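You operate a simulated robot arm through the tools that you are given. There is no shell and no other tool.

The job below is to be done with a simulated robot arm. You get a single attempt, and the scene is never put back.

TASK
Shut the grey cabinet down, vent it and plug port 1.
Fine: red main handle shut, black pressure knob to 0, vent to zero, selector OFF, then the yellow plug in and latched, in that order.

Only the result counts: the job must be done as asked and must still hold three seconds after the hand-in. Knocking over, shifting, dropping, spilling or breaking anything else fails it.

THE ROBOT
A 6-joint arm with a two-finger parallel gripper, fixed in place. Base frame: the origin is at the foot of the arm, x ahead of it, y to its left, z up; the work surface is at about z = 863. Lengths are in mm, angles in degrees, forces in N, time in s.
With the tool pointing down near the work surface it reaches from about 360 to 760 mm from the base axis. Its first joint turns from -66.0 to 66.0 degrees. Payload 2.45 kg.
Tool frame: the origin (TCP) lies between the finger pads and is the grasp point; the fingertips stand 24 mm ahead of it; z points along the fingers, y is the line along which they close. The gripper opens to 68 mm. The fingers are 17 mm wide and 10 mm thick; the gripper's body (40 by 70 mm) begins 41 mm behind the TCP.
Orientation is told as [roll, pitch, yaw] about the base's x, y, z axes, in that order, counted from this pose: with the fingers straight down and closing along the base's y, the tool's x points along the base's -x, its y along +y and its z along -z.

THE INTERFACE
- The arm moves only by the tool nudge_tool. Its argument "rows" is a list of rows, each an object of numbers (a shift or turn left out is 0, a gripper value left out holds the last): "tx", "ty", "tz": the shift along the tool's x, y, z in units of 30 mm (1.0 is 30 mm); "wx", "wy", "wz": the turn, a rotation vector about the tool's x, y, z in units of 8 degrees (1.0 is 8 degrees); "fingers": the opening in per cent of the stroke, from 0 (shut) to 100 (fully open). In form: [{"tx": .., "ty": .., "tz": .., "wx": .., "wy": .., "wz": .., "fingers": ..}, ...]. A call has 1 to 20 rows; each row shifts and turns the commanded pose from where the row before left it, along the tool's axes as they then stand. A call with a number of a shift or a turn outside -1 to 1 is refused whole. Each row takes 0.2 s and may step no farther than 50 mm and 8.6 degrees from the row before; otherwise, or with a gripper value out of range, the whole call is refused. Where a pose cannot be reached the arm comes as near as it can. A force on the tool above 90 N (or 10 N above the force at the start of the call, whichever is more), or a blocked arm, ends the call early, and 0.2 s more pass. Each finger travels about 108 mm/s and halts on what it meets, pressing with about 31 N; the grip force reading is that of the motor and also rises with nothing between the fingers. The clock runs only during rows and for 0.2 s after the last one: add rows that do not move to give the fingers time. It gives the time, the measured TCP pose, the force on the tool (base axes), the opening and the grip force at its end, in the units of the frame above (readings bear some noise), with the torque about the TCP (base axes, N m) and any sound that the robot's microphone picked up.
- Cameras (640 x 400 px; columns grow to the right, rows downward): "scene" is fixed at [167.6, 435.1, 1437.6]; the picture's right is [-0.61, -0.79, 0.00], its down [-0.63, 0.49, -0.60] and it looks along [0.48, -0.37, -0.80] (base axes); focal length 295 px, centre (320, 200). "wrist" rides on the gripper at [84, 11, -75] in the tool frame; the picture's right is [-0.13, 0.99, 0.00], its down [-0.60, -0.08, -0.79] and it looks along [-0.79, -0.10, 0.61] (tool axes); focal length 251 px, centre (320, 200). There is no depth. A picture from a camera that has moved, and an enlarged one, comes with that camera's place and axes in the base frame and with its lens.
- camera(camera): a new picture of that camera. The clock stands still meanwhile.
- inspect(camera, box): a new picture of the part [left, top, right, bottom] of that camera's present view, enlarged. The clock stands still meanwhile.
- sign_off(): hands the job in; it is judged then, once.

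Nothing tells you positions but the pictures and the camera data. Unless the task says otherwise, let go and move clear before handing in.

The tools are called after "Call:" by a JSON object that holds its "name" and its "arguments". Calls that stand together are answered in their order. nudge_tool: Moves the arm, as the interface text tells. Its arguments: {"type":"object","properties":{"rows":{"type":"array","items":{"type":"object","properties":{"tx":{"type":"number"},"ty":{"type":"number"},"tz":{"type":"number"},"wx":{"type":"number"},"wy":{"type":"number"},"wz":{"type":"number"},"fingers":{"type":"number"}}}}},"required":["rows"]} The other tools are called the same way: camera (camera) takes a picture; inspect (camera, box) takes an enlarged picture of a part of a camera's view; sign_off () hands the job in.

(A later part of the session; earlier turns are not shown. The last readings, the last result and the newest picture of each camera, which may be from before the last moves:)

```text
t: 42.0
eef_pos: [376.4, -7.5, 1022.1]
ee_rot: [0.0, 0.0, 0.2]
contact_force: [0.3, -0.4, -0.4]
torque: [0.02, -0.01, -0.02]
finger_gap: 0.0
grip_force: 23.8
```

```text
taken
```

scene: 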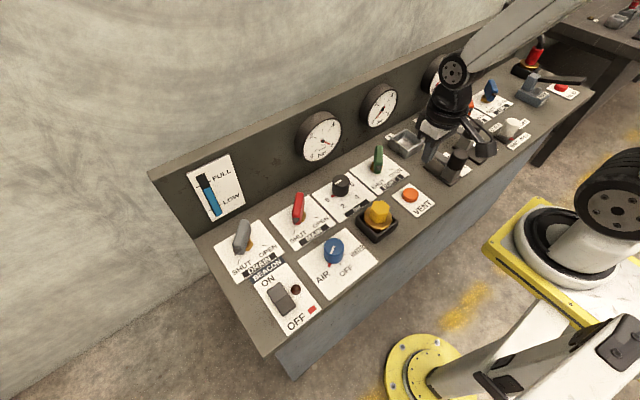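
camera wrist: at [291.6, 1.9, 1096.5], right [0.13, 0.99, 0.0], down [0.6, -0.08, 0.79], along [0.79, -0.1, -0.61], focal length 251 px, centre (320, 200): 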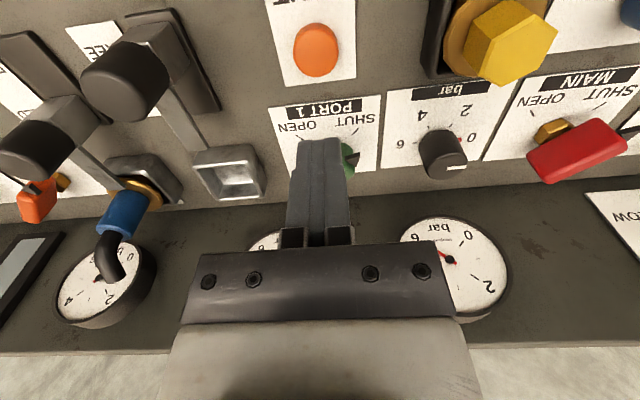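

The button sits about 5 mm to -y of the tool. I'll shift and descend close, then press slowly.

Call:
{"name": "nudge_tool", "arguments": {"rows": [{"ty": -0.15, "tz": 0.8}, {"tz": 1}, {"tz": 1}, {"tz": 0.8}, {}]}}

Call:
{"name": "camera", "arguments": {"camera": "wrist"}}

Call:
{"name": "inspect", "arguments": {"camera": "scene", "box": [280, 80, 480, 220]}}

```text
t: 43.2
eef_pos: [377.0, -13.6, 914.9]
ee_rot: [0.0, 0.0, 0.2]
contact_force: [0.3, 0.2, 0.5]
torque: [0.0, -0.02, -0.01]
finger_gap: 0.0
grip_force: 23.7
```

```text
taken
camera wrist: at [292.8, -3.7, 988.1], right [0.13, 0.99, 0.0], down [0.6, -0.08, 0.79], along [0.79, -0.1, -0.61], focal length 251 px, centre (320, 200)
```

wrist: 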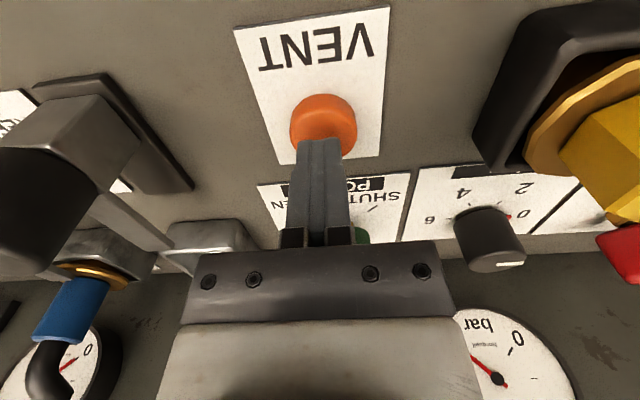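

```text
2.86 times, centred on (380, 150) of scene
camera zoom: at [167.6, 435.1, 1437.6], right [-0.61, -0.79, 0.0], down [-0.63, 0.49, -0.6], along [0.48, -0.37, -0.8], focal length 842 px, centre (149, 343)
```

zoom: 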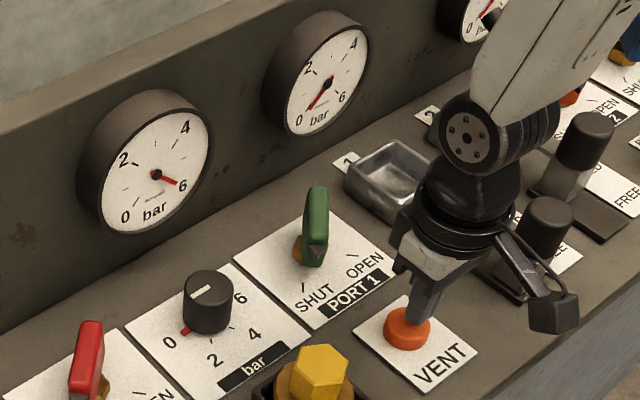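

Fingertips are just above the button. Gauge 1 reads about 6 and gauge 2 about 0. I'll press down slowly.

Call:
{"name": "nudge_tool", "arguments": {"rows": [{"tz": 0.1}, {"tz": 0.1}, {"tz": 0.1}, {"tz": 0.1}]}}

Call:
{"name": "inspect", "arguments": {"camera": "scene", "box": [280, 80, 480, 220]}}

```text
t: 44.2
eef_pos: [379.2, -13.5, 902.2]
ee_rot: [0.0, 0.0, 0.2]
contact_force: [0.2, 0.2, 1.4]
torque: [0.0, -0.03, 0.0]
finger_gap: 0.0
grip_force: 23.4
```

```text
2.86 times, centred on (380, 150) of scene
camera zoom: at [167.6, 435.1, 1437.6], right [-0.61, -0.79, 0.0], down [-0.63, 0.49, -0.6], along [0.48, -0.37, -0.8], focal length 842 px, centre (149, 343)
```

zoom: 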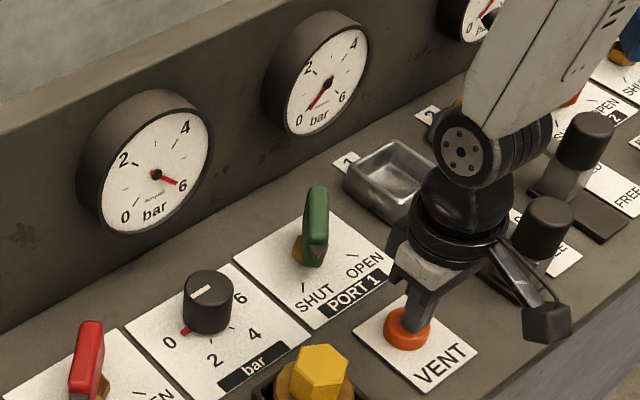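

Call:
{"name": "nudge_tool", "arguments": {"rows": [{"tz": 0.1}, {"tz": 0.1}, {"tz": 0.1}, {}]}}

Call:
{"name": "inspect", "arguments": {"camera": "scene", "box": [280, 80, 480, 220]}}

```text
t: 45.2
eef_pos: [379.8, -14.9, 893.2]
ee_rot: [-0.1, 0.0, 0.2]
contact_force: [-2.3, 3.4, 9.7]
torque: [0.07, 0.06, 0.0]
finger_gap: 0.0
grip_force: 23.5
heard: click
```

```text
2.86 times, centred on (380, 150) of scene
camera zoom: at [167.4, 435.2, 1437.6], right [-0.61, -0.79, 0.0], down [-0.63, 0.49, -0.6], along [0.48, -0.37, -0.8], focal length 842 px, centre (149, 343)
```

zoom: 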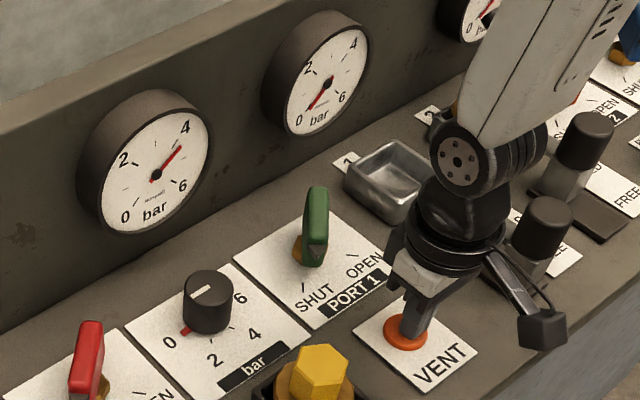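

The button clicked and the gauge is falling (about 4.3 bar now). I'll hold it pressed.

Call:
{"name": "nudge_tool", "arguments": {"rows": [{}, {}, {}, {}, {}, {}, {}, {}, {}, {}]}}

Call:
{"name": "inspect", "arguments": {"camera": "scene", "box": [280, 80, 480, 220]}}

```text
t: 47.4
eef_pos: [377.7, -14.3, 894.1]
ee_rot: [0.0, 0.0, 0.2]
contact_force: [-1.1, 0.8, 9.2]
torque: [0.01, 0.05, 0.01]
finger_gap: 0.2
grip_force: 24.1
```

```text
2.86 times, centred on (380, 150) of scene
camera zoom: at [167.4, 435.1, 1437.6], right [-0.61, -0.79, 0.0], down [-0.63, 0.49, -0.6], along [0.48, -0.37, -0.8], focal length 842 px, centre (149, 343)
```

zoom: 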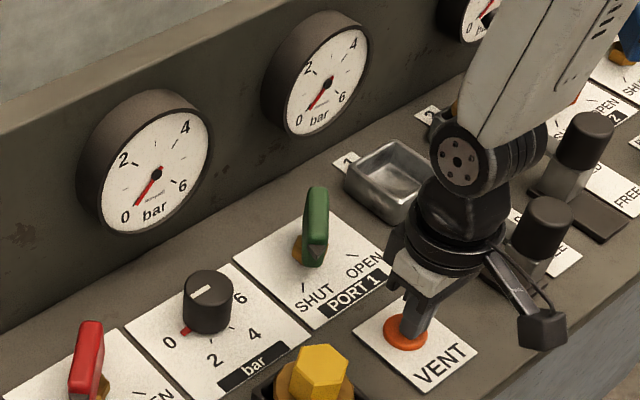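

The gauge is essentially at 0. I'll hold a few more seconds and then release and rise.

Call:
{"name": "nudge_tool", "arguments": {"rows": [{}, {}, {}, {}, {}, {}, {}, {}, {}, {}, {}, {}, {}, {}, {}]}}

Call:
{"name": "nudge_tool", "arguments": {"rows": [{"tz": -0.5}, {"tz": -1}, {"tz": -1}, {"tz": -1}, {"tz": -1}, {"fingers": 100}]}}

Call:
{"name": "inspect", "arguments": {"camera": "scene", "box": [280, 80, 480, 220]}}

Call:
{"name": "camera", "arguments": {"camera": "wrist"}}

```text
t: 50.6
eef_pos: [378.8, -13.6, 895.3]
ee_rot: [0.1, 0.0, 0.2]
contact_force: [-1.0, 0.0, 9.8]
torque: [-0.02, 0.01, 0.01]
finger_gap: 0.1
grip_force: 23.1
```

```text
t: 52.0
eef_pos: [379.6, -12.7, 1028.0]
ee_rot: [0.0, 0.0, 0.2]
contact_force: [0.2, -0.8, 0.1]
torque: [0.01, -0.01, 0.02]
finger_gap: 68.0
grip_force: 0.1
```

```text
2.86 times, centred on (380, 150) of scene
camera zoom: at [167.6, 435.1, 1437.6], right [-0.61, -0.79, 0.0], down [-0.63, 0.49, -0.6], along [0.48, -0.37, -0.8], focal length 842 px, centre (149, 343)
```

zoom: 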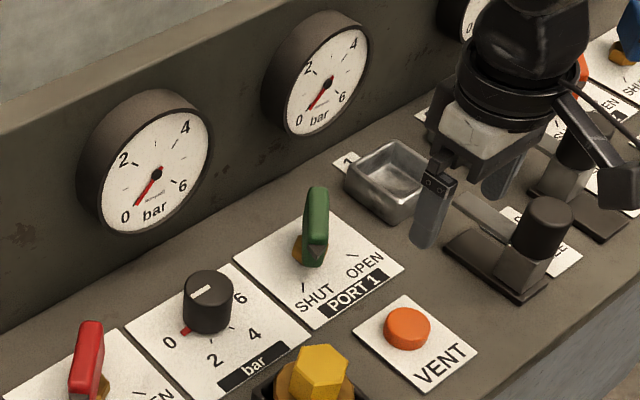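

```text
taken
camera wrist: at [293.4, -2.4, 1102.1], right [0.13, 0.99, 0.0], down [0.6, -0.08, 0.79], along [0.79, -0.1, -0.61], focal length 251 px, centre (320, 200)
```

wrist: 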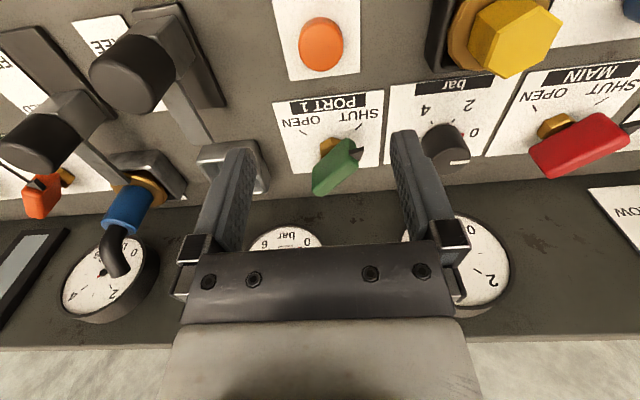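

The gauge stays at 0. Next is the blue selector at about (375, 236): I'll move above it with yaw -30° and look.

Call:
{"name": "nudge_tool", "arguments": {"rows": [{"ty": 1}, {"ty": 1}, {"ty": 1}, {"ty": 1}, {"ty": 1}, {"ty": 1}, {"ty": 1}, {"ty": 1}, {"ty": 0.3, "tx": 0.15}, {"wz": 1}, {"wz": 1}, {"wz": 1}, {"wz": 0.75}, {}]}}

Call:
{"name": "camera", "arguments": {"camera": "wrist"}}

Call:
{"name": "inspect", "arguments": {"camera": "scene", "box": [240, 170, 440, 310]}}

```text
t: 55.0
eef_pos: [373.1, 235.2, 1028.8]
ee_rot: [0.0, 0.0, -29.8]
contact_force: [-0.3, 0.3, 0.4]
torque: [0.03, -0.01, 0.0]
finger_gap: 68.1
grip_force: 0.1
```

```text
taken
camera wrist: at [304.5, 285.7, 1102.7], right [0.61, 0.8, 0.0], down [0.48, -0.37, 0.79], along [0.63, -0.48, -0.61], focal length 251 px, centre (320, 200)
```

wrist: 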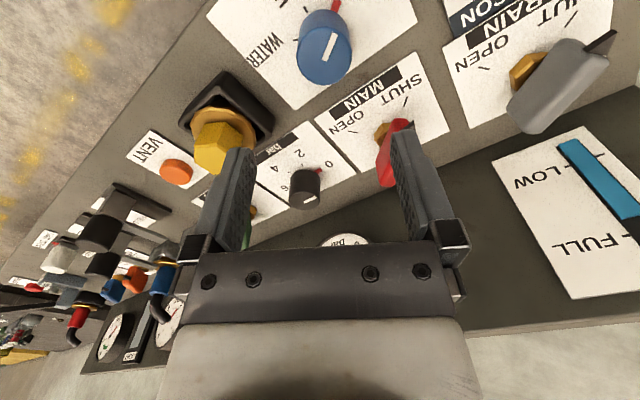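

```text
2.86 times, centred on (340, 240) of scene
camera zoom: at [167.6, 435.1, 1437.6], right [-0.61, -0.79, 0.0], down [-0.63, 0.49, -0.6], along [0.48, -0.37, -0.8], focal length 842 px, centre (263, 86)
```

zoom: 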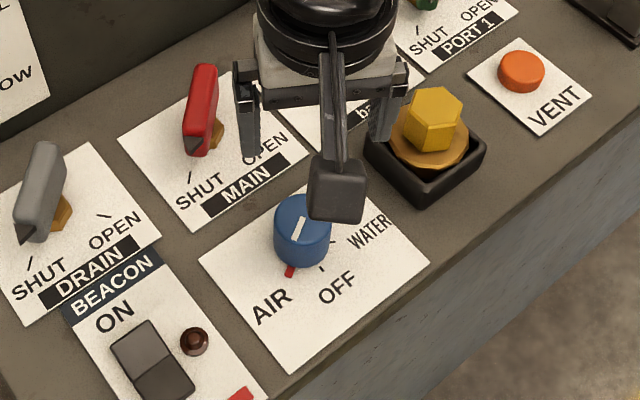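

The selector is centred under the tool. I'll descend and grip it.

Call:
{"name": "nudge_tool", "arguments": {"rows": [{"tz": 1}, {"tz": 1}, {"tz": 1}, {"tz": 0.7}, {"tz": 0.45}, {}, {"fingers": 0}, {"fingers": 0}, {"fingers": 0}]}}

Call:
{"name": "camera", "arguments": {"camera": "wrist"}}

```text
t: 57.0
eef_pos: [374.1, 238.1, 904.8]
ee_rot: [0.1, -0.1, -29.7]
contact_force: [7.9, 18.2, -13.3]
torque: [-0.31, -0.22, 0.06]
finger_gap: 41.6
grip_force: 44.6
```

```text
taken
camera wrist: at [305.1, 288.4, 978.4], right [0.6, 0.8, 0.0], down [0.48, -0.37, 0.79], along [0.63, -0.48, -0.61], focal length 251 px, centre (320, 200)
```

wrist: 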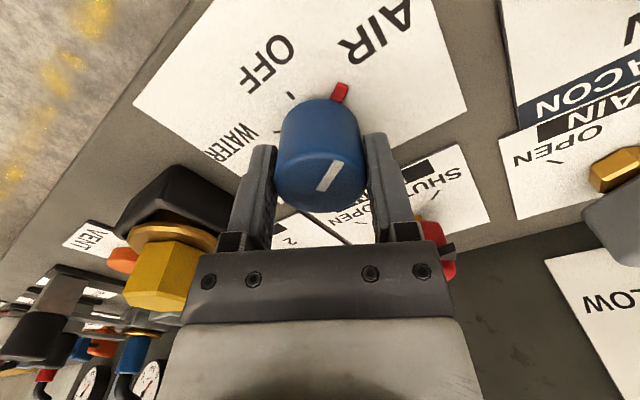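

Gripped. I'll turn counter-clockwise (seen from above) about 45° and check.

Call:
{"name": "nudge_tool", "arguments": {"rows": [{"ty": 0.04}, {"wz": -0.8}, {"wz": -0.8}, {"wz": -0.8}, {"wz": -0.8}, {"wz": -0.8}, {"wz": -0.8}, {"wz": -0.8}, {}]}}

Call:
{"name": "camera", "arguments": {"camera": "wrist"}}

Call:
{"name": "inspect", "arguments": {"camera": "scene", "box": [260, 210, 400, 310]}}

```text
t: 59.0
eef_pos: [373.5, 237.2, 904.5]
ee_rot: [0.0, -0.1, 15.2]
contact_force: [-10.2, 33.6, 4.2]
torque: [-0.22, 0.4, 0.07]
finger_gap: 41.9
grip_force: 44.5
```

```text
taken
camera wrist: at [288.6, 225.1, 978.4], right [-0.13, 0.99, 0.0], down [0.6, 0.08, 0.79], along [0.79, 0.11, -0.61], focal length 251 px, centre (320, 200)
```

wrist: 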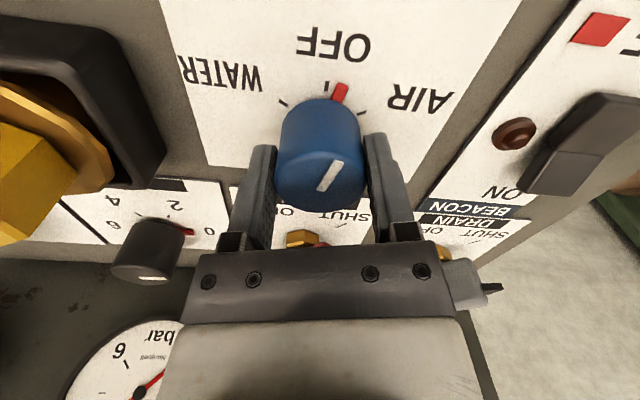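

```text
4.00 times, centred on (330, 260) of scene
camera zoom: at [167.3, 435.9, 1437.3], right [-0.61, -0.79, 0.0], down [-0.63, 0.49, -0.6], along [0.48, -0.37, -0.8], focal length 1178 px, centre (280, -40)
```

zoom: 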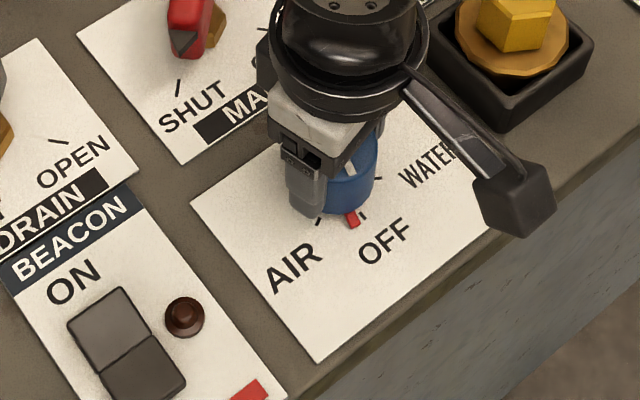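

OFF is about 15° further. I'll continue.

Call:
{"name": "nudge_tool", "arguments": {"rows": [{"ty": 0.05}, {"wz": -0.7}, {"wz": -0.7}, {"wz": -0.4}, {}]}}

Call:
{"name": "inspect", "arguments": {"camera": "wrist", "box": [220, 20, 420, 145]}}

Call:
{"name": "inspect", "arguments": {"camera": "scene", "box": [260, 210, 400, 310]}}

```text
t: 60.2
eef_pos: [373.6, 236.3, 905.0]
ee_rot: [0.0, -0.1, 29.4]
contact_force: [10.6, -4.9, 24.5]
torque: [0.23, -0.1, 0.0]
finger_gap: 41.7
grip_force: 45.0
```

```text
3.20 times, centred on (320, 82) of wrist
camera zoom: at [294.1, 204.6, 978.4], right [-0.37, 0.93, 0.0], down [0.56, 0.23, 0.79], along [0.74, 0.3, -0.61], focal length 805 px, centre (320, 576)
```

zoom: 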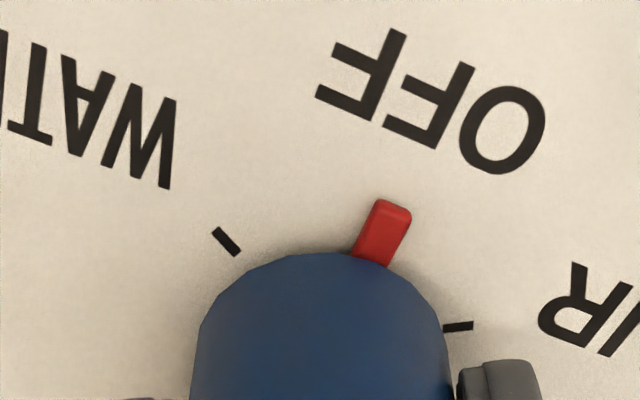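

```text
4.00 times, centred on (330, 260) of scene
camera zoom: at [167.6, 434.7, 1437.7], right [-0.61, -0.79, 0.0], down [-0.63, 0.49, -0.6], along [0.48, -0.37, -0.8], focal length 1178 px, centre (280, -40)
```

zoom: 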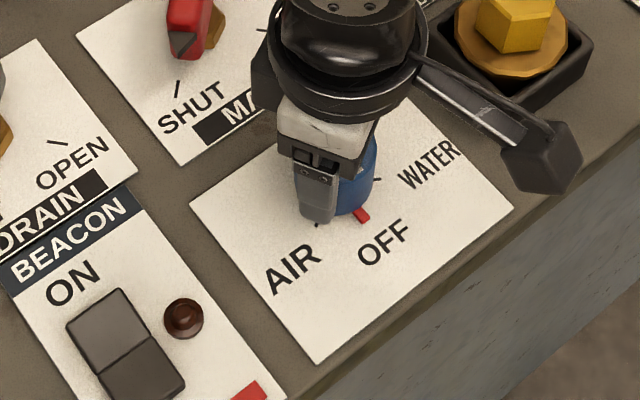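

The red pointer covers the OFF tick. I'll release and rise to verify.

Call:
{"name": "nudge_tool", "arguments": {"rows": [{"fingers": 100}, {"fingers": 100}, {"fingers": 100}, {"tz": -1}, {"tz": -1}, {"tz": -1}, {"tz": -1}]}}

Call:
{"name": "camera", "arguments": {"camera": "wrist"}}

Call:
{"name": "inspect", "arguments": {"camera": "wrist", "box": [240, 0, 400, 100]}}

Call:
{"name": "inspect", "arguments": {"camera": "scene", "box": [260, 180, 420, 280]}}

```text
t: 61.8
eef_pos: [374.8, 237.9, 1024.1]
ee_rot: [0.0, 0.0, 29.4]
contact_force: [-0.6, -0.4, 0.0]
torque: [-0.03, -0.02, 0.03]
finger_gap: 67.9
grip_force: 0.1
```

```text
taken
camera wrist: at [295.4, 205.5, 1098.6], right [-0.37, 0.93, 0.0], down [0.57, 0.23, 0.79], along [0.74, 0.3, -0.61], focal length 251 px, centre (320, 200)
```

wrist: 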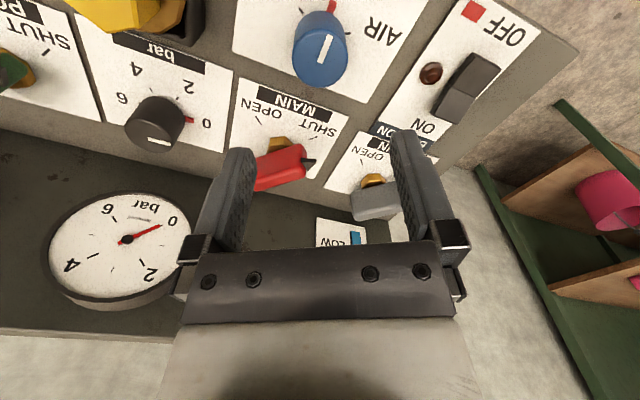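

```text
4.00 times, centred on (320, 50) of wrist
camera zoom: at [295.4, 205.5, 1098.6], right [-0.37, 0.93, 0.0], down [0.57, 0.23, 0.79], along [0.74, 0.3, -0.61], focal length 1006 px, centre (320, 800)
```

zoom: 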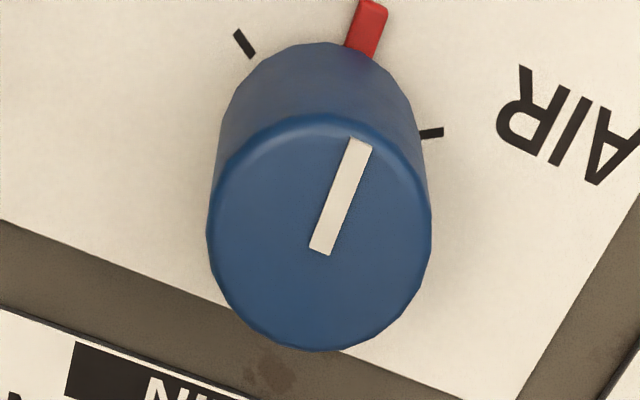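

```text
4.00 times, centred on (340, 230) of scene
camera zoom: at [167.6, 435.1, 1437.6], right [-0.61, -0.79, 0.0], down [-0.63, 0.49, -0.6], along [0.48, -0.37, -0.8], focal length 1178 px, centre (240, 80)
```

zoom: 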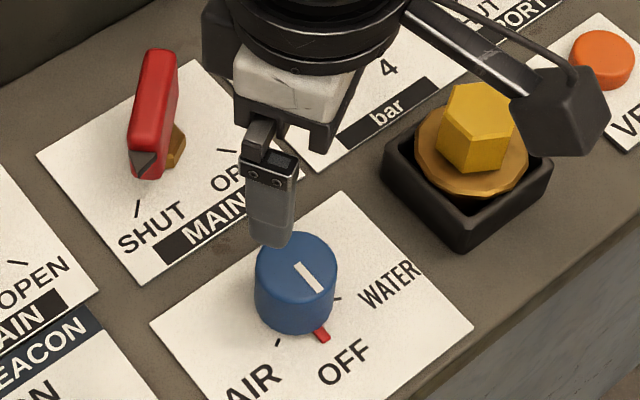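

The selector is at OFF. Now for the yellow plug at about (370, 118): I'll go above it and look at its hex orientation.

Call:
{"name": "nudge_tool", "arguments": {"rows": [{"wz": 1}, {"wz": 1}, {"wz": 1}, {"wz": 0.68}, {"ty": -1}, {"ty": -1}, {"ty": -1}, {"ty": -1}, {}]}}

Call:
{"name": "camera", "arguments": {"camera": "wrist"}}

Call:
{"name": "inspect", "arguments": {"camera": "wrist", "box": [220, 0, 420, 125]}}

Call:
{"name": "inspect", "arguments": {"camera": "scene", "box": [310, 160, 450, 250]}}

```text
t: 63.8
eef_pos: [371.7, 116.9, 1024.8]
ee_rot: [0.0, 0.0, 0.0]
contact_force: [-0.5, -0.2, 0.1]
torque: [-0.01, 0.03, -0.01]
finger_gap: 68.0
grip_force: 0.2
```

```text
taken
camera wrist: at [287.0, 126.8, 1098.7], right [0.13, 0.99, 0.0], down [0.6, -0.08, 0.79], along [0.79, -0.1, -0.61], focal length 251 px, centre (320, 200)
```

wrist: 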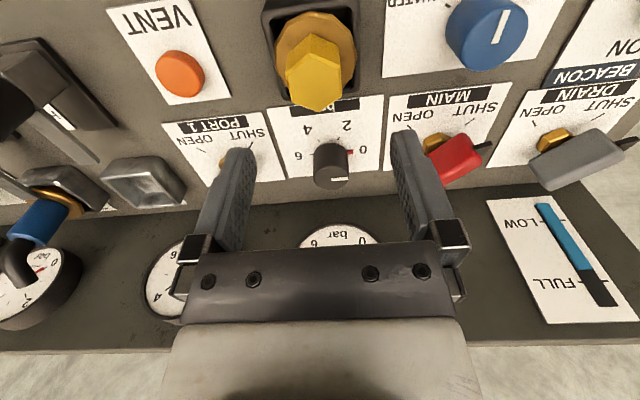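

```text
3.20 times, centred on (320, 62) of wrist
camera zoom: at [287.0, 126.8, 1098.7], right [0.13, 0.99, 0.0], down [0.6, -0.08, 0.79], along [0.79, -0.1, -0.61], focal length 805 px, centre (320, 640)
```

zoom: 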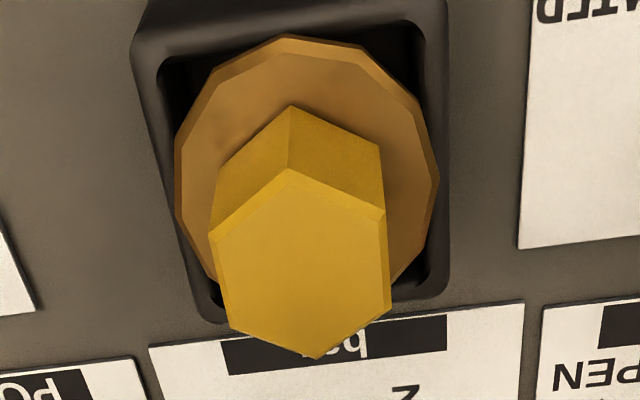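

```text
4.44 times, centred on (380, 205) of scene
camera zoom: at [167.6, 435.1, 1437.6], right [-0.61, -0.79, 0.0], down [-0.63, 0.49, -0.6], along [0.48, -0.37, -0.8], focal length 1309 px, centre (53, 178)
```

zoom: 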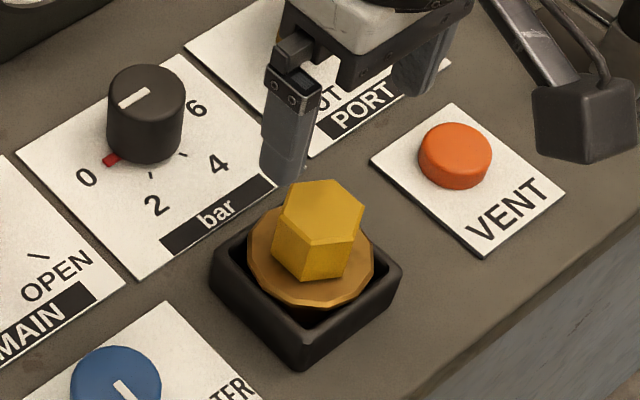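

The hex has flats facing ±y, centred at about (372, 114) with its top near z≈930. Before gripping, I'll survey port 1 up close to get its exact centre and see the latch.

Call:
{"name": "nudge_tool", "arguments": {"rows": [{"tx": -0.511, "ty": -0.926}, {"tx": -0.511, "ty": -0.926}, {"tx": -0.511, "ty": -0.926}, {"tx": -0.511, "ty": -0.926}, {"tx": -0.511, "ty": -0.926}, {"tx": -0.511, "ty": -0.926}, {"tx": -0.511, "ty": -0.926}, {"tx": -0.511, "ty": -0.926}, {"tx": -0.511, "ty": -0.926}, {"tz": 0.5}, {}]}}

Call:
{"name": "camera", "arguments": {"camera": "wrist"}}

Call:
{"name": "inspect", "arguments": {"camera": "wrist", "box": [220, 0, 420, 125]}}

Call:
{"name": "inspect", "arguments": {"camera": "scene", "box": [380, 90, 520, 190]}}

```text
t: 66.2
eef_pos: [513.4, -132.0, 1009.6]
ee_rot: [0.0, 0.1, -0.1]
contact_force: [0.3, 0.6, 0.4]
torque: [-0.02, 0.01, -0.02]
finger_gap: 68.2
grip_force: 0.1
```

```text
taken
camera wrist: at [427.1, -121.5, 1083.4], right [0.13, 0.99, 0.0], down [0.6, -0.08, 0.79], along [0.79, -0.1, -0.61], focal length 251 px, centre (320, 200)
```

wrist: 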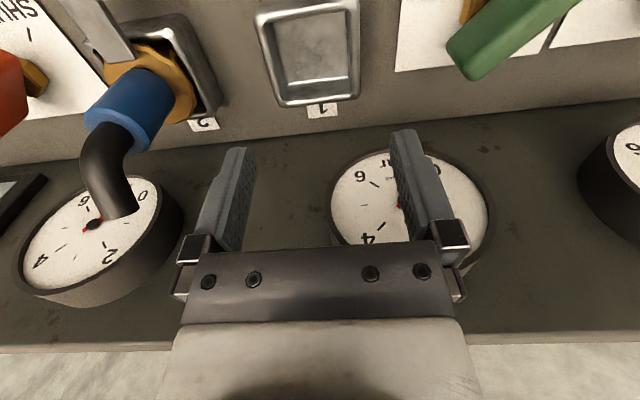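

```text
3.20 times, centred on (320, 62) of wrist
camera zoom: at [427.1, -121.5, 1083.4], right [0.13, 0.99, 0.0], down [0.6, -0.08, 0.79], along [0.79, -0.1, -0.61], focal length 805 px, centre (320, 640)
```

zoom: 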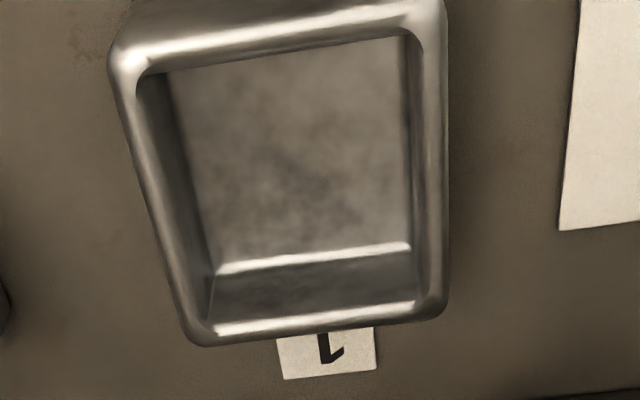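

```text
4.00 times, centred on (450, 140) of scene
camera zoom: at [167.6, 435.1, 1437.6], right [-0.61, -0.79, 0.0], down [-0.63, 0.49, -0.6], along [0.48, -0.37, -0.8], focal length 1178 px, centre (-200, 440)
```

zoom: 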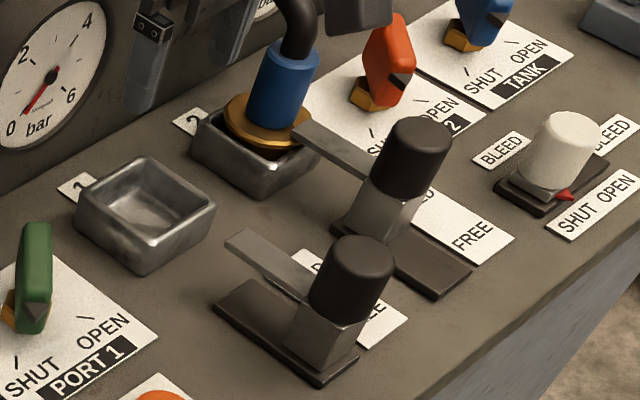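

Port 1 is a square tray centred near (514, -138), and latch 1's tower is at FREE, so it must slide +x after the plug is in. I'll take a second, lower view to pin down the port's height and centre.

Call:
{"name": "nudge_tool", "arguments": {"rows": [{"tx": 0.75, "ty": -0.1}, {"tx": 0.75, "ty": -0.1}, {"tz": 0.8}, {"tz": 0.8}, {}]}}

Call:
{"name": "camera", "arguments": {"camera": "wrist"}}

Call:
{"name": "inspect", "arguments": {"camera": "wrist", "box": [220, 10, 420, 135]}}

```text
t: 67.4
eef_pos: [467.6, -139.8, 960.0]
ee_rot: [0.0, 0.0, 0.0]
contact_force: [-0.6, -0.2, -0.5]
torque: [0.0, 0.01, 0.0]
finger_gap: 68.0
grip_force: 0.1
```

```text
taken
camera wrist: at [381.5, -129.9, 1034.8], right [0.13, 0.99, 0.0], down [0.6, -0.08, 0.79], along [0.79, -0.1, -0.61], focal length 251 px, centre (320, 200)
```

wrist: 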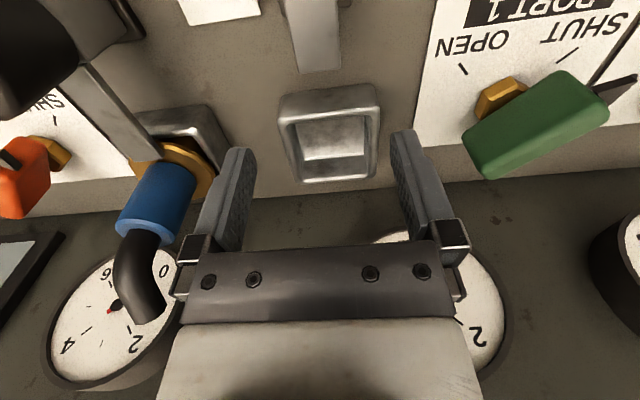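

```text
3.20 times, centred on (320, 72) of wrist
camera zoom: at [381.5, -129.9, 1034.8], right [0.13, 0.99, 0.0], down [0.6, -0.08, 0.79], along [0.79, -0.1, -0.61], focal length 805 px, centre (320, 608)
```

zoom: 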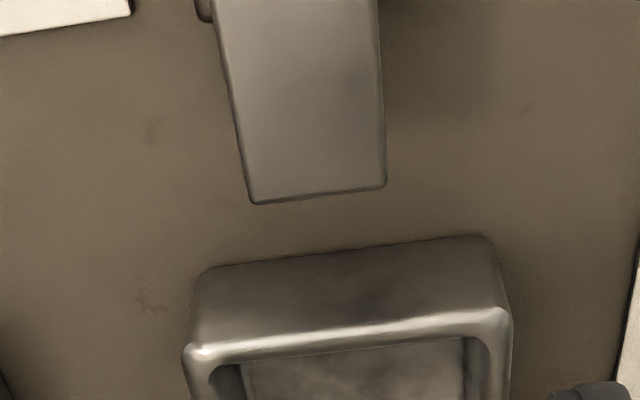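

Call:
{"name": "inspect", "arguments": {"camera": "wrist", "box": [250, 70, 410, 190]}}

Call:
{"name": "inspect", "arguments": {"camera": "wrist", "box": [60, 60, 260, 210]}}

```text
3.33 times, centred on (330, 130) of wrist
camera zoom: at [381.5, -129.9, 1034.8], right [0.13, 0.99, 0.0], down [0.6, -0.08, 0.79], along [0.79, -0.1, -0.61], focal length 838 px, centre (287, 433)
```

zoom: 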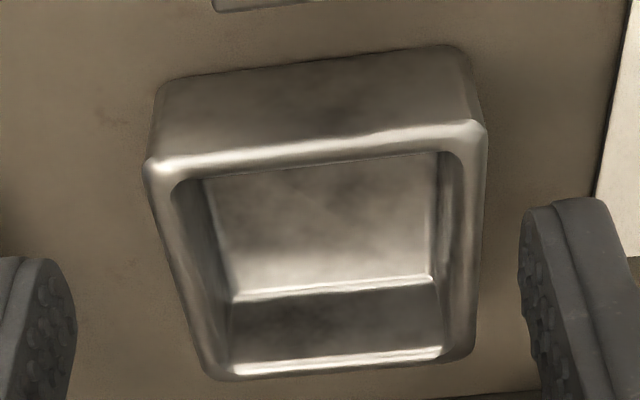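

```text
2.67 times, centred on (160, 135) of wrist
camera zoom: at [381.5, -129.9, 1034.8], right [0.13, 0.99, 0.0], down [0.6, -0.08, 0.79], along [0.79, -0.1, -0.61], focal length 670 px, centre (747, 373)
```

zoom: 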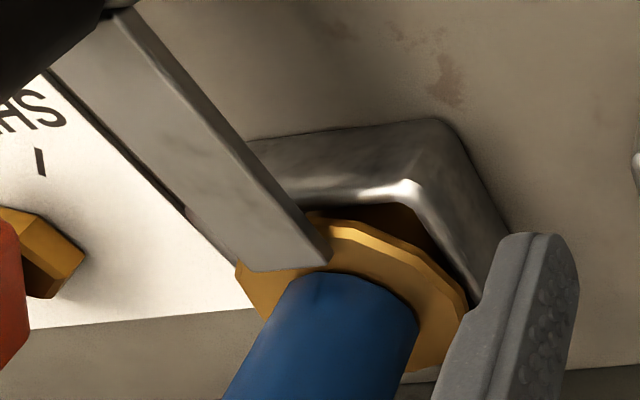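

Port 1's centre is (514, -138) with its rim at z≈887. Now I'll go back above the yellow plug.

Call:
{"name": "nudge_tool", "arguments": {"rows": [{"tz": -1}, {"tz": -1}, {"tx": 0.348, "ty": 0.937}, {"tx": 0.348, "ty": 0.937}, {"tx": 0.348, "ty": 0.937}, {"tx": 0.348, "ty": 0.937}, {"tx": 0.348, "ty": 0.937}, {"tx": 0.348, "ty": 0.937}, {"tx": 0.348, "ty": 0.937}, {"tx": 0.348, "ty": 0.937}, {"tx": 0.348, "ty": 0.937}, {}, {}]}}

Call:
{"name": "inspect", "arguments": {"camera": "wrist", "box": [220, 0, 420, 125]}}

```text
t: 70.2
eef_pos: [372.9, 114.3, 1021.7]
ee_rot: [0.0, 0.0, -0.2]
contact_force: [0.1, 0.6, 0.0]
torque: [-0.02, -0.04, -0.01]
finger_gap: 68.3
grip_force: 0.1
```

```text
3.20 times, centred on (320, 62) of wrist
camera zoom: at [288.4, 123.7, 1095.1], right [0.13, 0.99, 0.0], down [0.6, -0.08, 0.79], along [0.79, -0.1, -0.61], focal length 805 px, centre (320, 640)
```

zoom: 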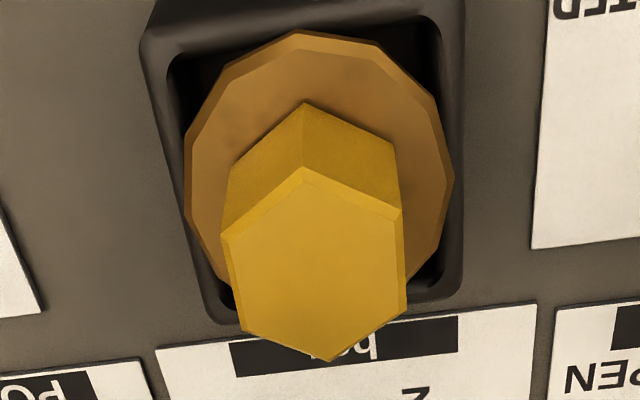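

The plug is nearly perfectly centred. I'll descend around the hex.

Call:
{"name": "nudge_tool", "arguments": {"rows": [{"tz": 1, "ty": -0.03, "tx": -0.04}, {"tz": 1}, {"tz": 0.7}, {"tz": 0.3}, {"tz": 0.1}, {}]}}

Call:
{"name": "camera", "arguments": {"camera": "wrist"}}

Call:
{"name": "inspect", "arguments": {"camera": "scene", "box": [310, 150, 450, 250]}}

```text
t: 71.6
eef_pos: [373.9, 112.8, 928.3]
ee_rot: [0.0, 0.0, -0.1]
contact_force: [0.6, 0.1, -1.2]
torque: [0.01, 0.01, 0.02]
finger_gap: 67.9
grip_force: 0.0
```

```text
taken
camera wrist: at [288.6, 122.7, 1002.3], right [0.13, 0.99, 0.0], down [0.6, -0.08, 0.79], along [0.79, -0.1, -0.61], focal length 251 px, centre (320, 200)
```

wrist: 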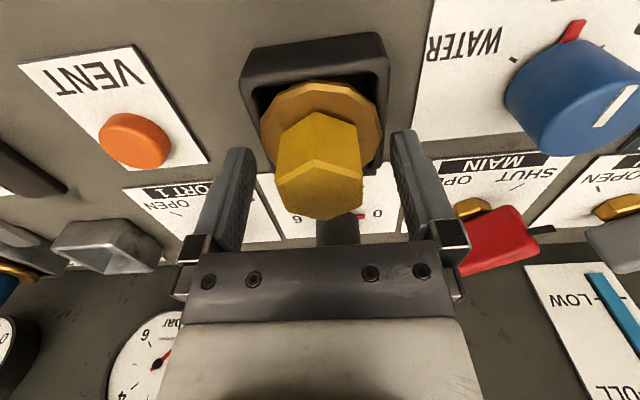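

```text
4.00 times, centred on (380, 200) of scene
camera zoom: at [167.6, 435.1, 1437.6], right [-0.61, -0.79, 0.0], down [-0.63, 0.49, -0.6], along [0.48, -0.37, -0.8], focal length 1178 px, centre (80, 200)
```

zoom: 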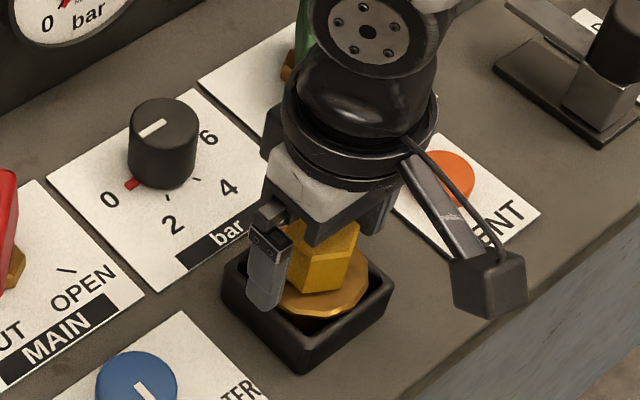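

Call:
{"name": "nudge_tool", "arguments": {"rows": [{"fingers": 0}, {"fingers": 0}, {"fingers": 0}, {}]}}

Call:
{"name": "camera", "arguments": {"camera": "wrist"}}

```text
t: 72.6
eef_pos: [373.7, 112.5, 928.1]
ee_rot: [0.0, 0.0, -0.1]
contact_force: [0.1, 0.7, 0.2]
torque: [0.05, 0.0, -0.04]
finger_gap: 41.4
grip_force: 31.3
```

```text
taken
camera wrist: at [288.6, 122.7, 1002.5], right [0.13, 0.99, 0.0], down [0.6, -0.08, 0.79], along [0.79, -0.1, -0.61], focal length 251 px, centre (320, 200)
```

wrist: 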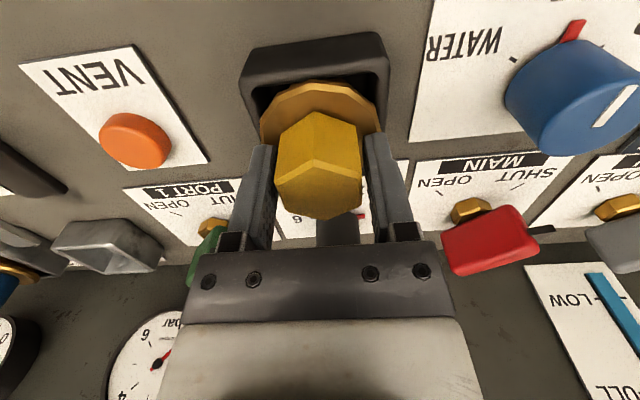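

The hex is gripped (41 mm) with almost no side force. I'll lift straight up.

Call:
{"name": "nudge_tool", "arguments": {"rows": [{"tz": -0.3}, {"tz": -0.4}, {"tz": -0.6}, {"tz": -0.8}, {"tz": -0.8}, {"tz": -0.8}, {"tz": -0.6}, {}]}}

Call:
{"name": "camera", "arguments": {"camera": "wrist"}}

Call:
{"name": "inspect", "arguments": {"camera": "scene", "box": [310, 130, 450, 230]}}

```text
t: 74.4
eef_pos: [374.4, 113.1, 1056.6]
ee_rot: [0.0, 0.0, -0.1]
contact_force: [0.1, -0.3, -2.9]
torque: [0.0, 0.01, 0.01]
finger_gap: 41.4
grip_force: 31.4
```

```text
taken
camera wrist: at [289.2, 122.5, 1131.3], right [0.13, 0.99, 0.0], down [0.6, -0.08, 0.79], along [0.79, -0.1, -0.61], focal length 251 px, centre (320, 200)
```

wrist: 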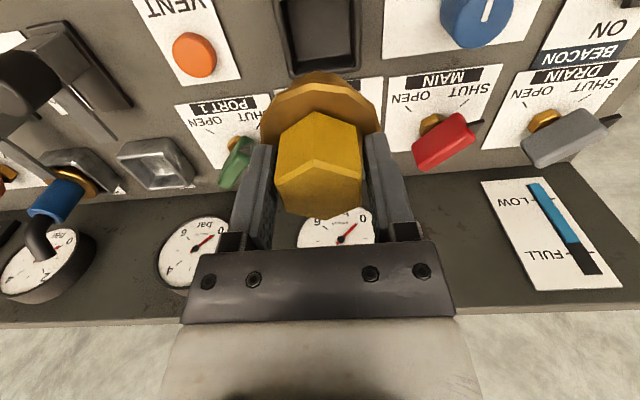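

```text
4.00 times, centred on (380, 180) of scene
camera zoom: at [167.6, 435.1, 1437.5], right [-0.61, -0.79, 0.0], down [-0.63, 0.49, -0.6], along [0.48, -0.37, -0.8], focal length 1178 px, centre (80, 280)
```

zoom: 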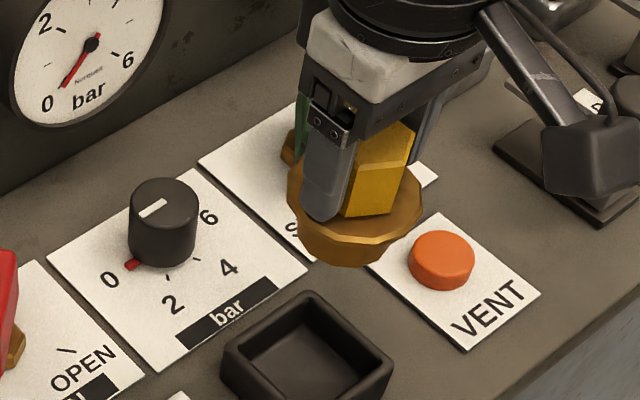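

The plug is lifted cleanly. I'll carry it at height to above port 1.

Call:
{"name": "nudge_tool", "arguments": {"rows": [{"tx": -0.519, "ty": -0.927}, {"tx": -0.519, "ty": -0.927}, {"tx": -0.519, "ty": -0.927}, {"tx": -0.519, "ty": -0.927}, {"tx": -0.519, "ty": -0.927}, {"tx": -0.519, "ty": -0.927}, {"tx": -0.519, "ty": -0.927}, {"tx": -0.519, "ty": -0.927}, {"tx": -0.519, "ty": -0.927}, {}, {}]}}

Call:
{"name": "camera", "arguments": {"camera": "wrist"}}

Call:
{"name": "inspect", "arguments": {"camera": "scene", "box": [360, 70, 520, 190]}}

```text
t: 76.8
eef_pos: [513.7, -138.2, 1056.9]
ee_rot: [0.0, 0.0, 0.0]
contact_force: [0.6, -0.1, -3.5]
torque: [0.02, 0.02, -0.02]
finger_gap: 41.6
grip_force: 31.5
```

```text
taken
camera wrist: at [428.6, -127.9, 1130.3], right [0.13, 0.99, 0.0], down [0.6, -0.08, 0.79], along [0.79, -0.1, -0.61], focal length 251 px, centre (320, 200)
```

wrist: 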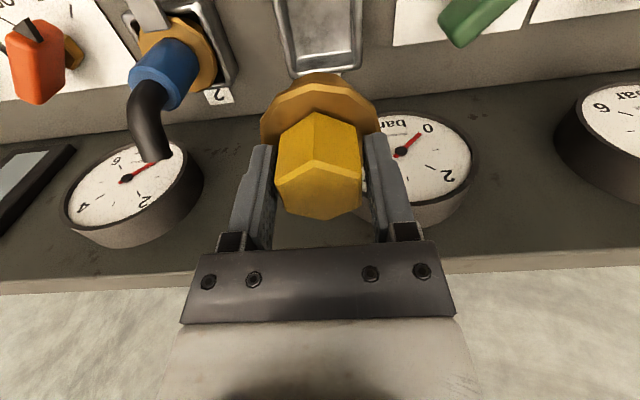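

```text
3.33 times, centred on (440, 130) of scene
camera zoom: at [167.7, 435.1, 1437.6], right [-0.61, -0.79, 0.0], down [-0.63, 0.49, -0.6], along [0.48, -0.37, -0.8], focal length 982 px, centre (-80, 433)
```

zoom: 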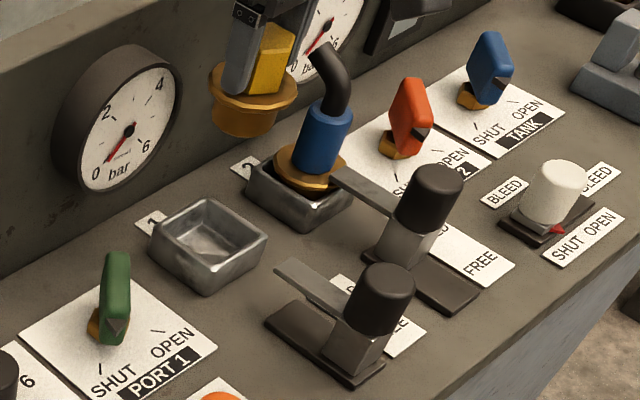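

The plug is over the socket and centred in the image. I'll descend to just above the rim and check.

Call:
{"name": "nudge_tool", "arguments": {"rows": [{"tz": 0.8}, {"tz": 0.8}, {"tz": 0.8}, {"tz": 0.7}, {"tz": 0.4}, {}]}}

Call:
{"name": "camera", "arguments": {"camera": "wrist"}}

Call:
{"name": "inspect", "arguments": {"camera": "scene", "box": [360, 90, 480, 180]}}

Call:
{"name": "inspect", "arguments": {"camera": "wrist", "box": [240, 30, 400, 150]}}

```text
t: 78.2
eef_pos: [514.0, -135.9, 951.4]
ee_rot: [0.1, 0.1, -0.1]
contact_force: [-0.5, -0.6, -3.5]
torque: [-0.03, 0.02, -0.03]
finger_gap: 41.4
grip_force: 31.1
```

```text
taken
camera wrist: at [428.5, -126.0, 1025.5], right [0.13, 0.99, 0.0], down [0.6, -0.08, 0.79], along [0.79, -0.1, -0.61], focal length 251 px, centre (320, 200)
```

wrist: 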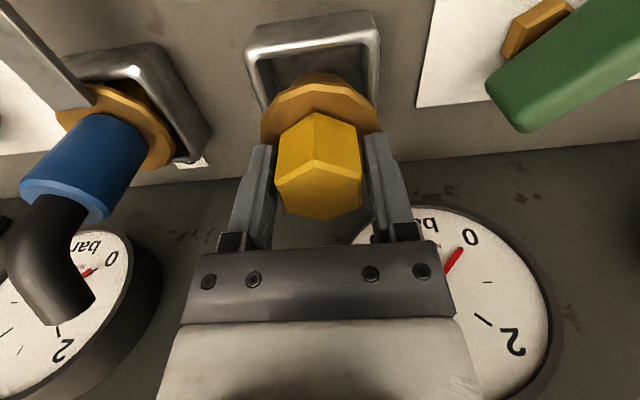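

```text
4.44 times, centred on (420, 135) of scene
camera zoom: at [167.6, 435.1, 1437.6], right [-0.61, -0.79, 0.0], down [-0.63, 0.49, -0.6], along [0.48, -0.37, -0.8], focal length 1309 px, centre (-124, 489)
```

zoom: 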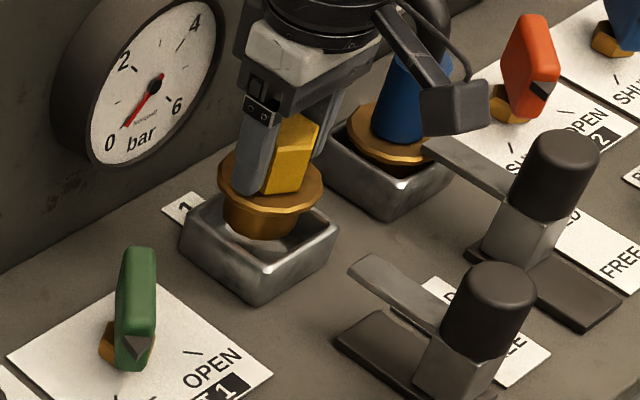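

```text
3.33 times, centred on (320, 90) of wrist
camera zoom: at [428.5, -126.0, 1025.5], right [0.13, 0.99, 0.0], down [0.6, -0.08, 0.79], along [0.79, -0.1, -0.61], focal length 838 px, centre (320, 567)
```

zoom: 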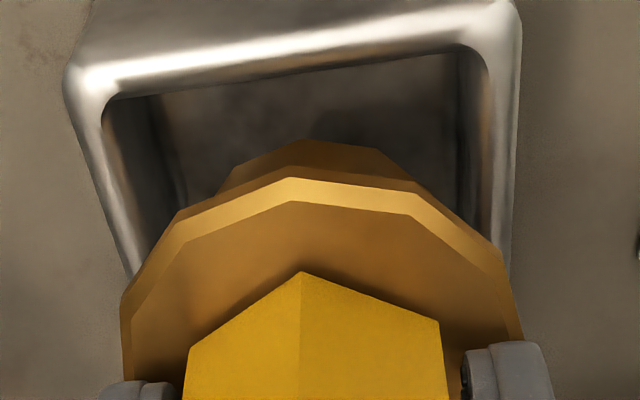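

The plug's round spigot sits centrally over the socket opening. I'll lower slowly until it seats.

Call:
{"name": "nudge_tool", "arguments": {"rows": [{"tz": 0.15}, {"tz": 0.15}, {"tz": 0.15}, {"tz": 0.15}, {}]}}

Call:
{"name": "inspect", "arguments": {"camera": "scene", "box": [360, 90, 480, 180]}}

```text
t: 79.4
eef_pos: [513.7, -136.7, 933.5]
ee_rot: [0.0, 0.0, -0.1]
contact_force: [-0.2, 0.1, -3.4]
torque: [0.0, -0.01, 0.01]
finger_gap: 41.4
grip_force: 30.6
```

```text
4.44 times, centred on (420, 135) of scene
camera zoom: at [167.6, 435.1, 1437.6], right [-0.61, -0.79, 0.0], down [-0.63, 0.49, -0.6], along [0.48, -0.37, -0.8], focal length 1309 px, centre (-124, 489)
```

zoom: 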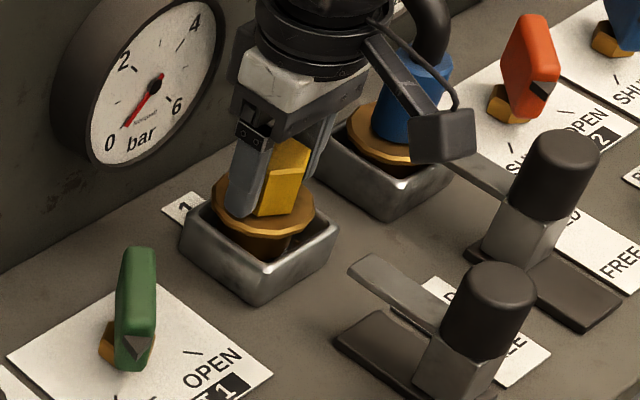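

Call:
{"name": "nudge_tool", "arguments": {"rows": [{"tz": 0.1}, {"tz": 0.1}, {}]}}

Call:
{"name": "inspect", "arguments": {"camera": "scene", "box": [360, 90, 480, 180]}}

```text
t: 80.2
eef_pos: [515.1, -136.7, 927.9]
ee_rot: [0.0, 0.0, 0.0]
contact_force: [-6.5, 4.5, 15.9]
torque: [0.23, 0.42, 0.02]
finger_gap: 41.6
grip_force: 30.2
```

```text
4.44 times, centred on (420, 135) of scene
camera zoom: at [167.2, 435.3, 1437.6], right [-0.61, -0.79, 0.0], down [-0.63, 0.49, -0.6], along [0.48, -0.37, -0.8], focal length 1309 px, centre (-124, 489)
```

zoom: 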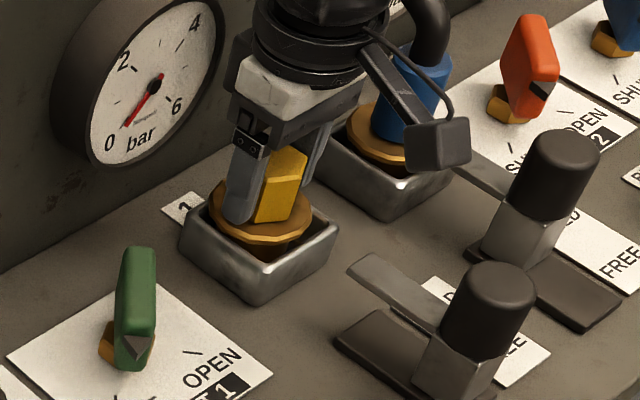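

There's contact at about z=928. I'll press slightly more to see whether it's seated or sits on an edge.

Call:
{"name": "nudge_tool", "arguments": {"rows": [{"tz": 0.06}, {"tz": 0.06}, {}]}}

Call:
{"name": "inspect", "arguments": {"camera": "wrist", "box": [240, 0, 400, 120]}}

Call:
{"name": "inspect", "arguments": {"camera": "scene", "box": [380, 105, 460, 165]}}

```text
t: 81.0
eef_pos: [516.6, -136.9, 926.4]
ee_rot: [-0.1, -0.3, -0.1]
contact_force: [0.5, 3.2, 27.5]
torque: [0.39, -0.16, -0.01]
finger_gap: 41.9
grip_force: 31.1
```

```text
3.33 times, centred on (320, 60) of wrist
camera zoom: at [430.1, -127.0, 998.8], right [0.13, 0.99, 0.0], down [0.6, -0.08, 0.8], along [0.79, -0.1, -0.6], focal length 838 px, centre (320, 667)
```

zoom: 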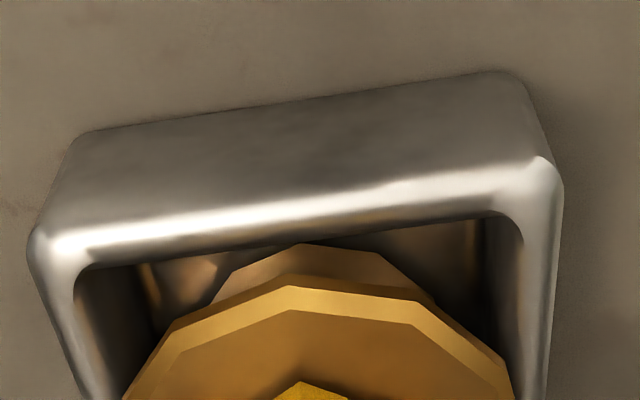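

```text
6.67 times, centred on (420, 135) of scene
camera zoom: at [167.1, 435.3, 1437.6], right [-0.61, -0.79, 0.0], down [-0.63, 0.49, -0.6], along [0.48, -0.37, -0.8], focal length 1964 px, centre (-347, 633)
```

zoom: 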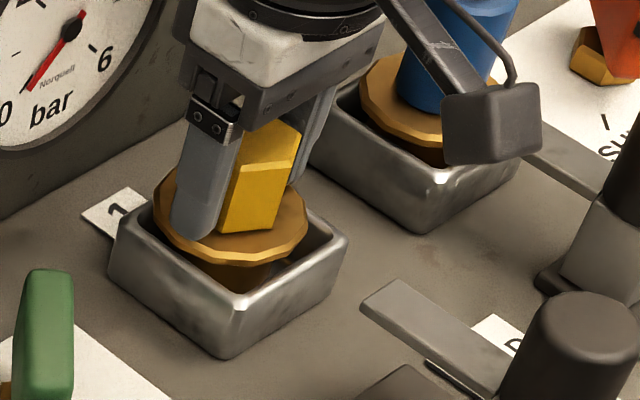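

It's seated: force rises with no further motion, and the height matches how it sat in the dock. I'll relieve the push, open the fingers and rise.

Call:
{"name": "nudge_tool", "arguments": {"rows": [{"tz": -0.08}, {}, {"fingers": 75}, {"fingers": 75}, {"fingers": 75}]}}

Call:
{"name": "camera", "arguments": {"camera": "wrist"}}

Call:
{"name": "inspect", "arguments": {"camera": "scene", "box": [380, 105, 460, 165]}}

```text
t: 82.2
eef_pos: [513.4, -137.6, 928.0]
ee_rot: [-0.1, 0.0, -0.1]
contact_force: [-0.5, 1.0, 0.0]
torque: [0.02, 0.01, 0.01]
finger_gap: 51.0
grip_force: 0.1
```

```text
taken
camera wrist: at [428.1, -126.6, 1000.6], right [0.13, 0.99, 0.0], down [0.6, -0.08, 0.79], along [0.79, -0.1, -0.61], focal length 251 px, centre (320, 200)
```

wrist: 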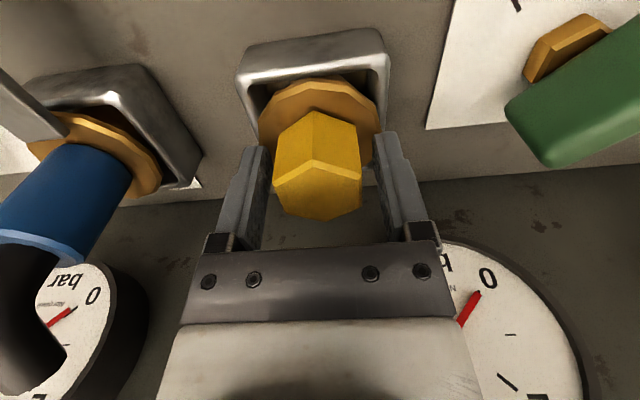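

```text
6.67 times, centred on (420, 135) of scene
camera zoom: at [167.6, 435.1, 1437.6], right [-0.61, -0.79, 0.0], down [-0.63, 0.49, -0.6], along [0.48, -0.37, -0.8], focal length 1964 px, centre (-347, 633)
```

zoom: 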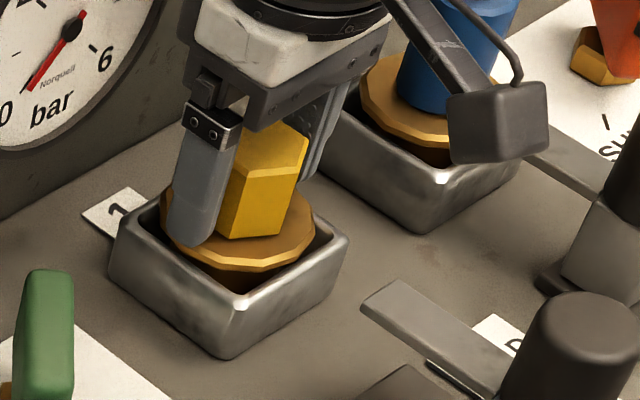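

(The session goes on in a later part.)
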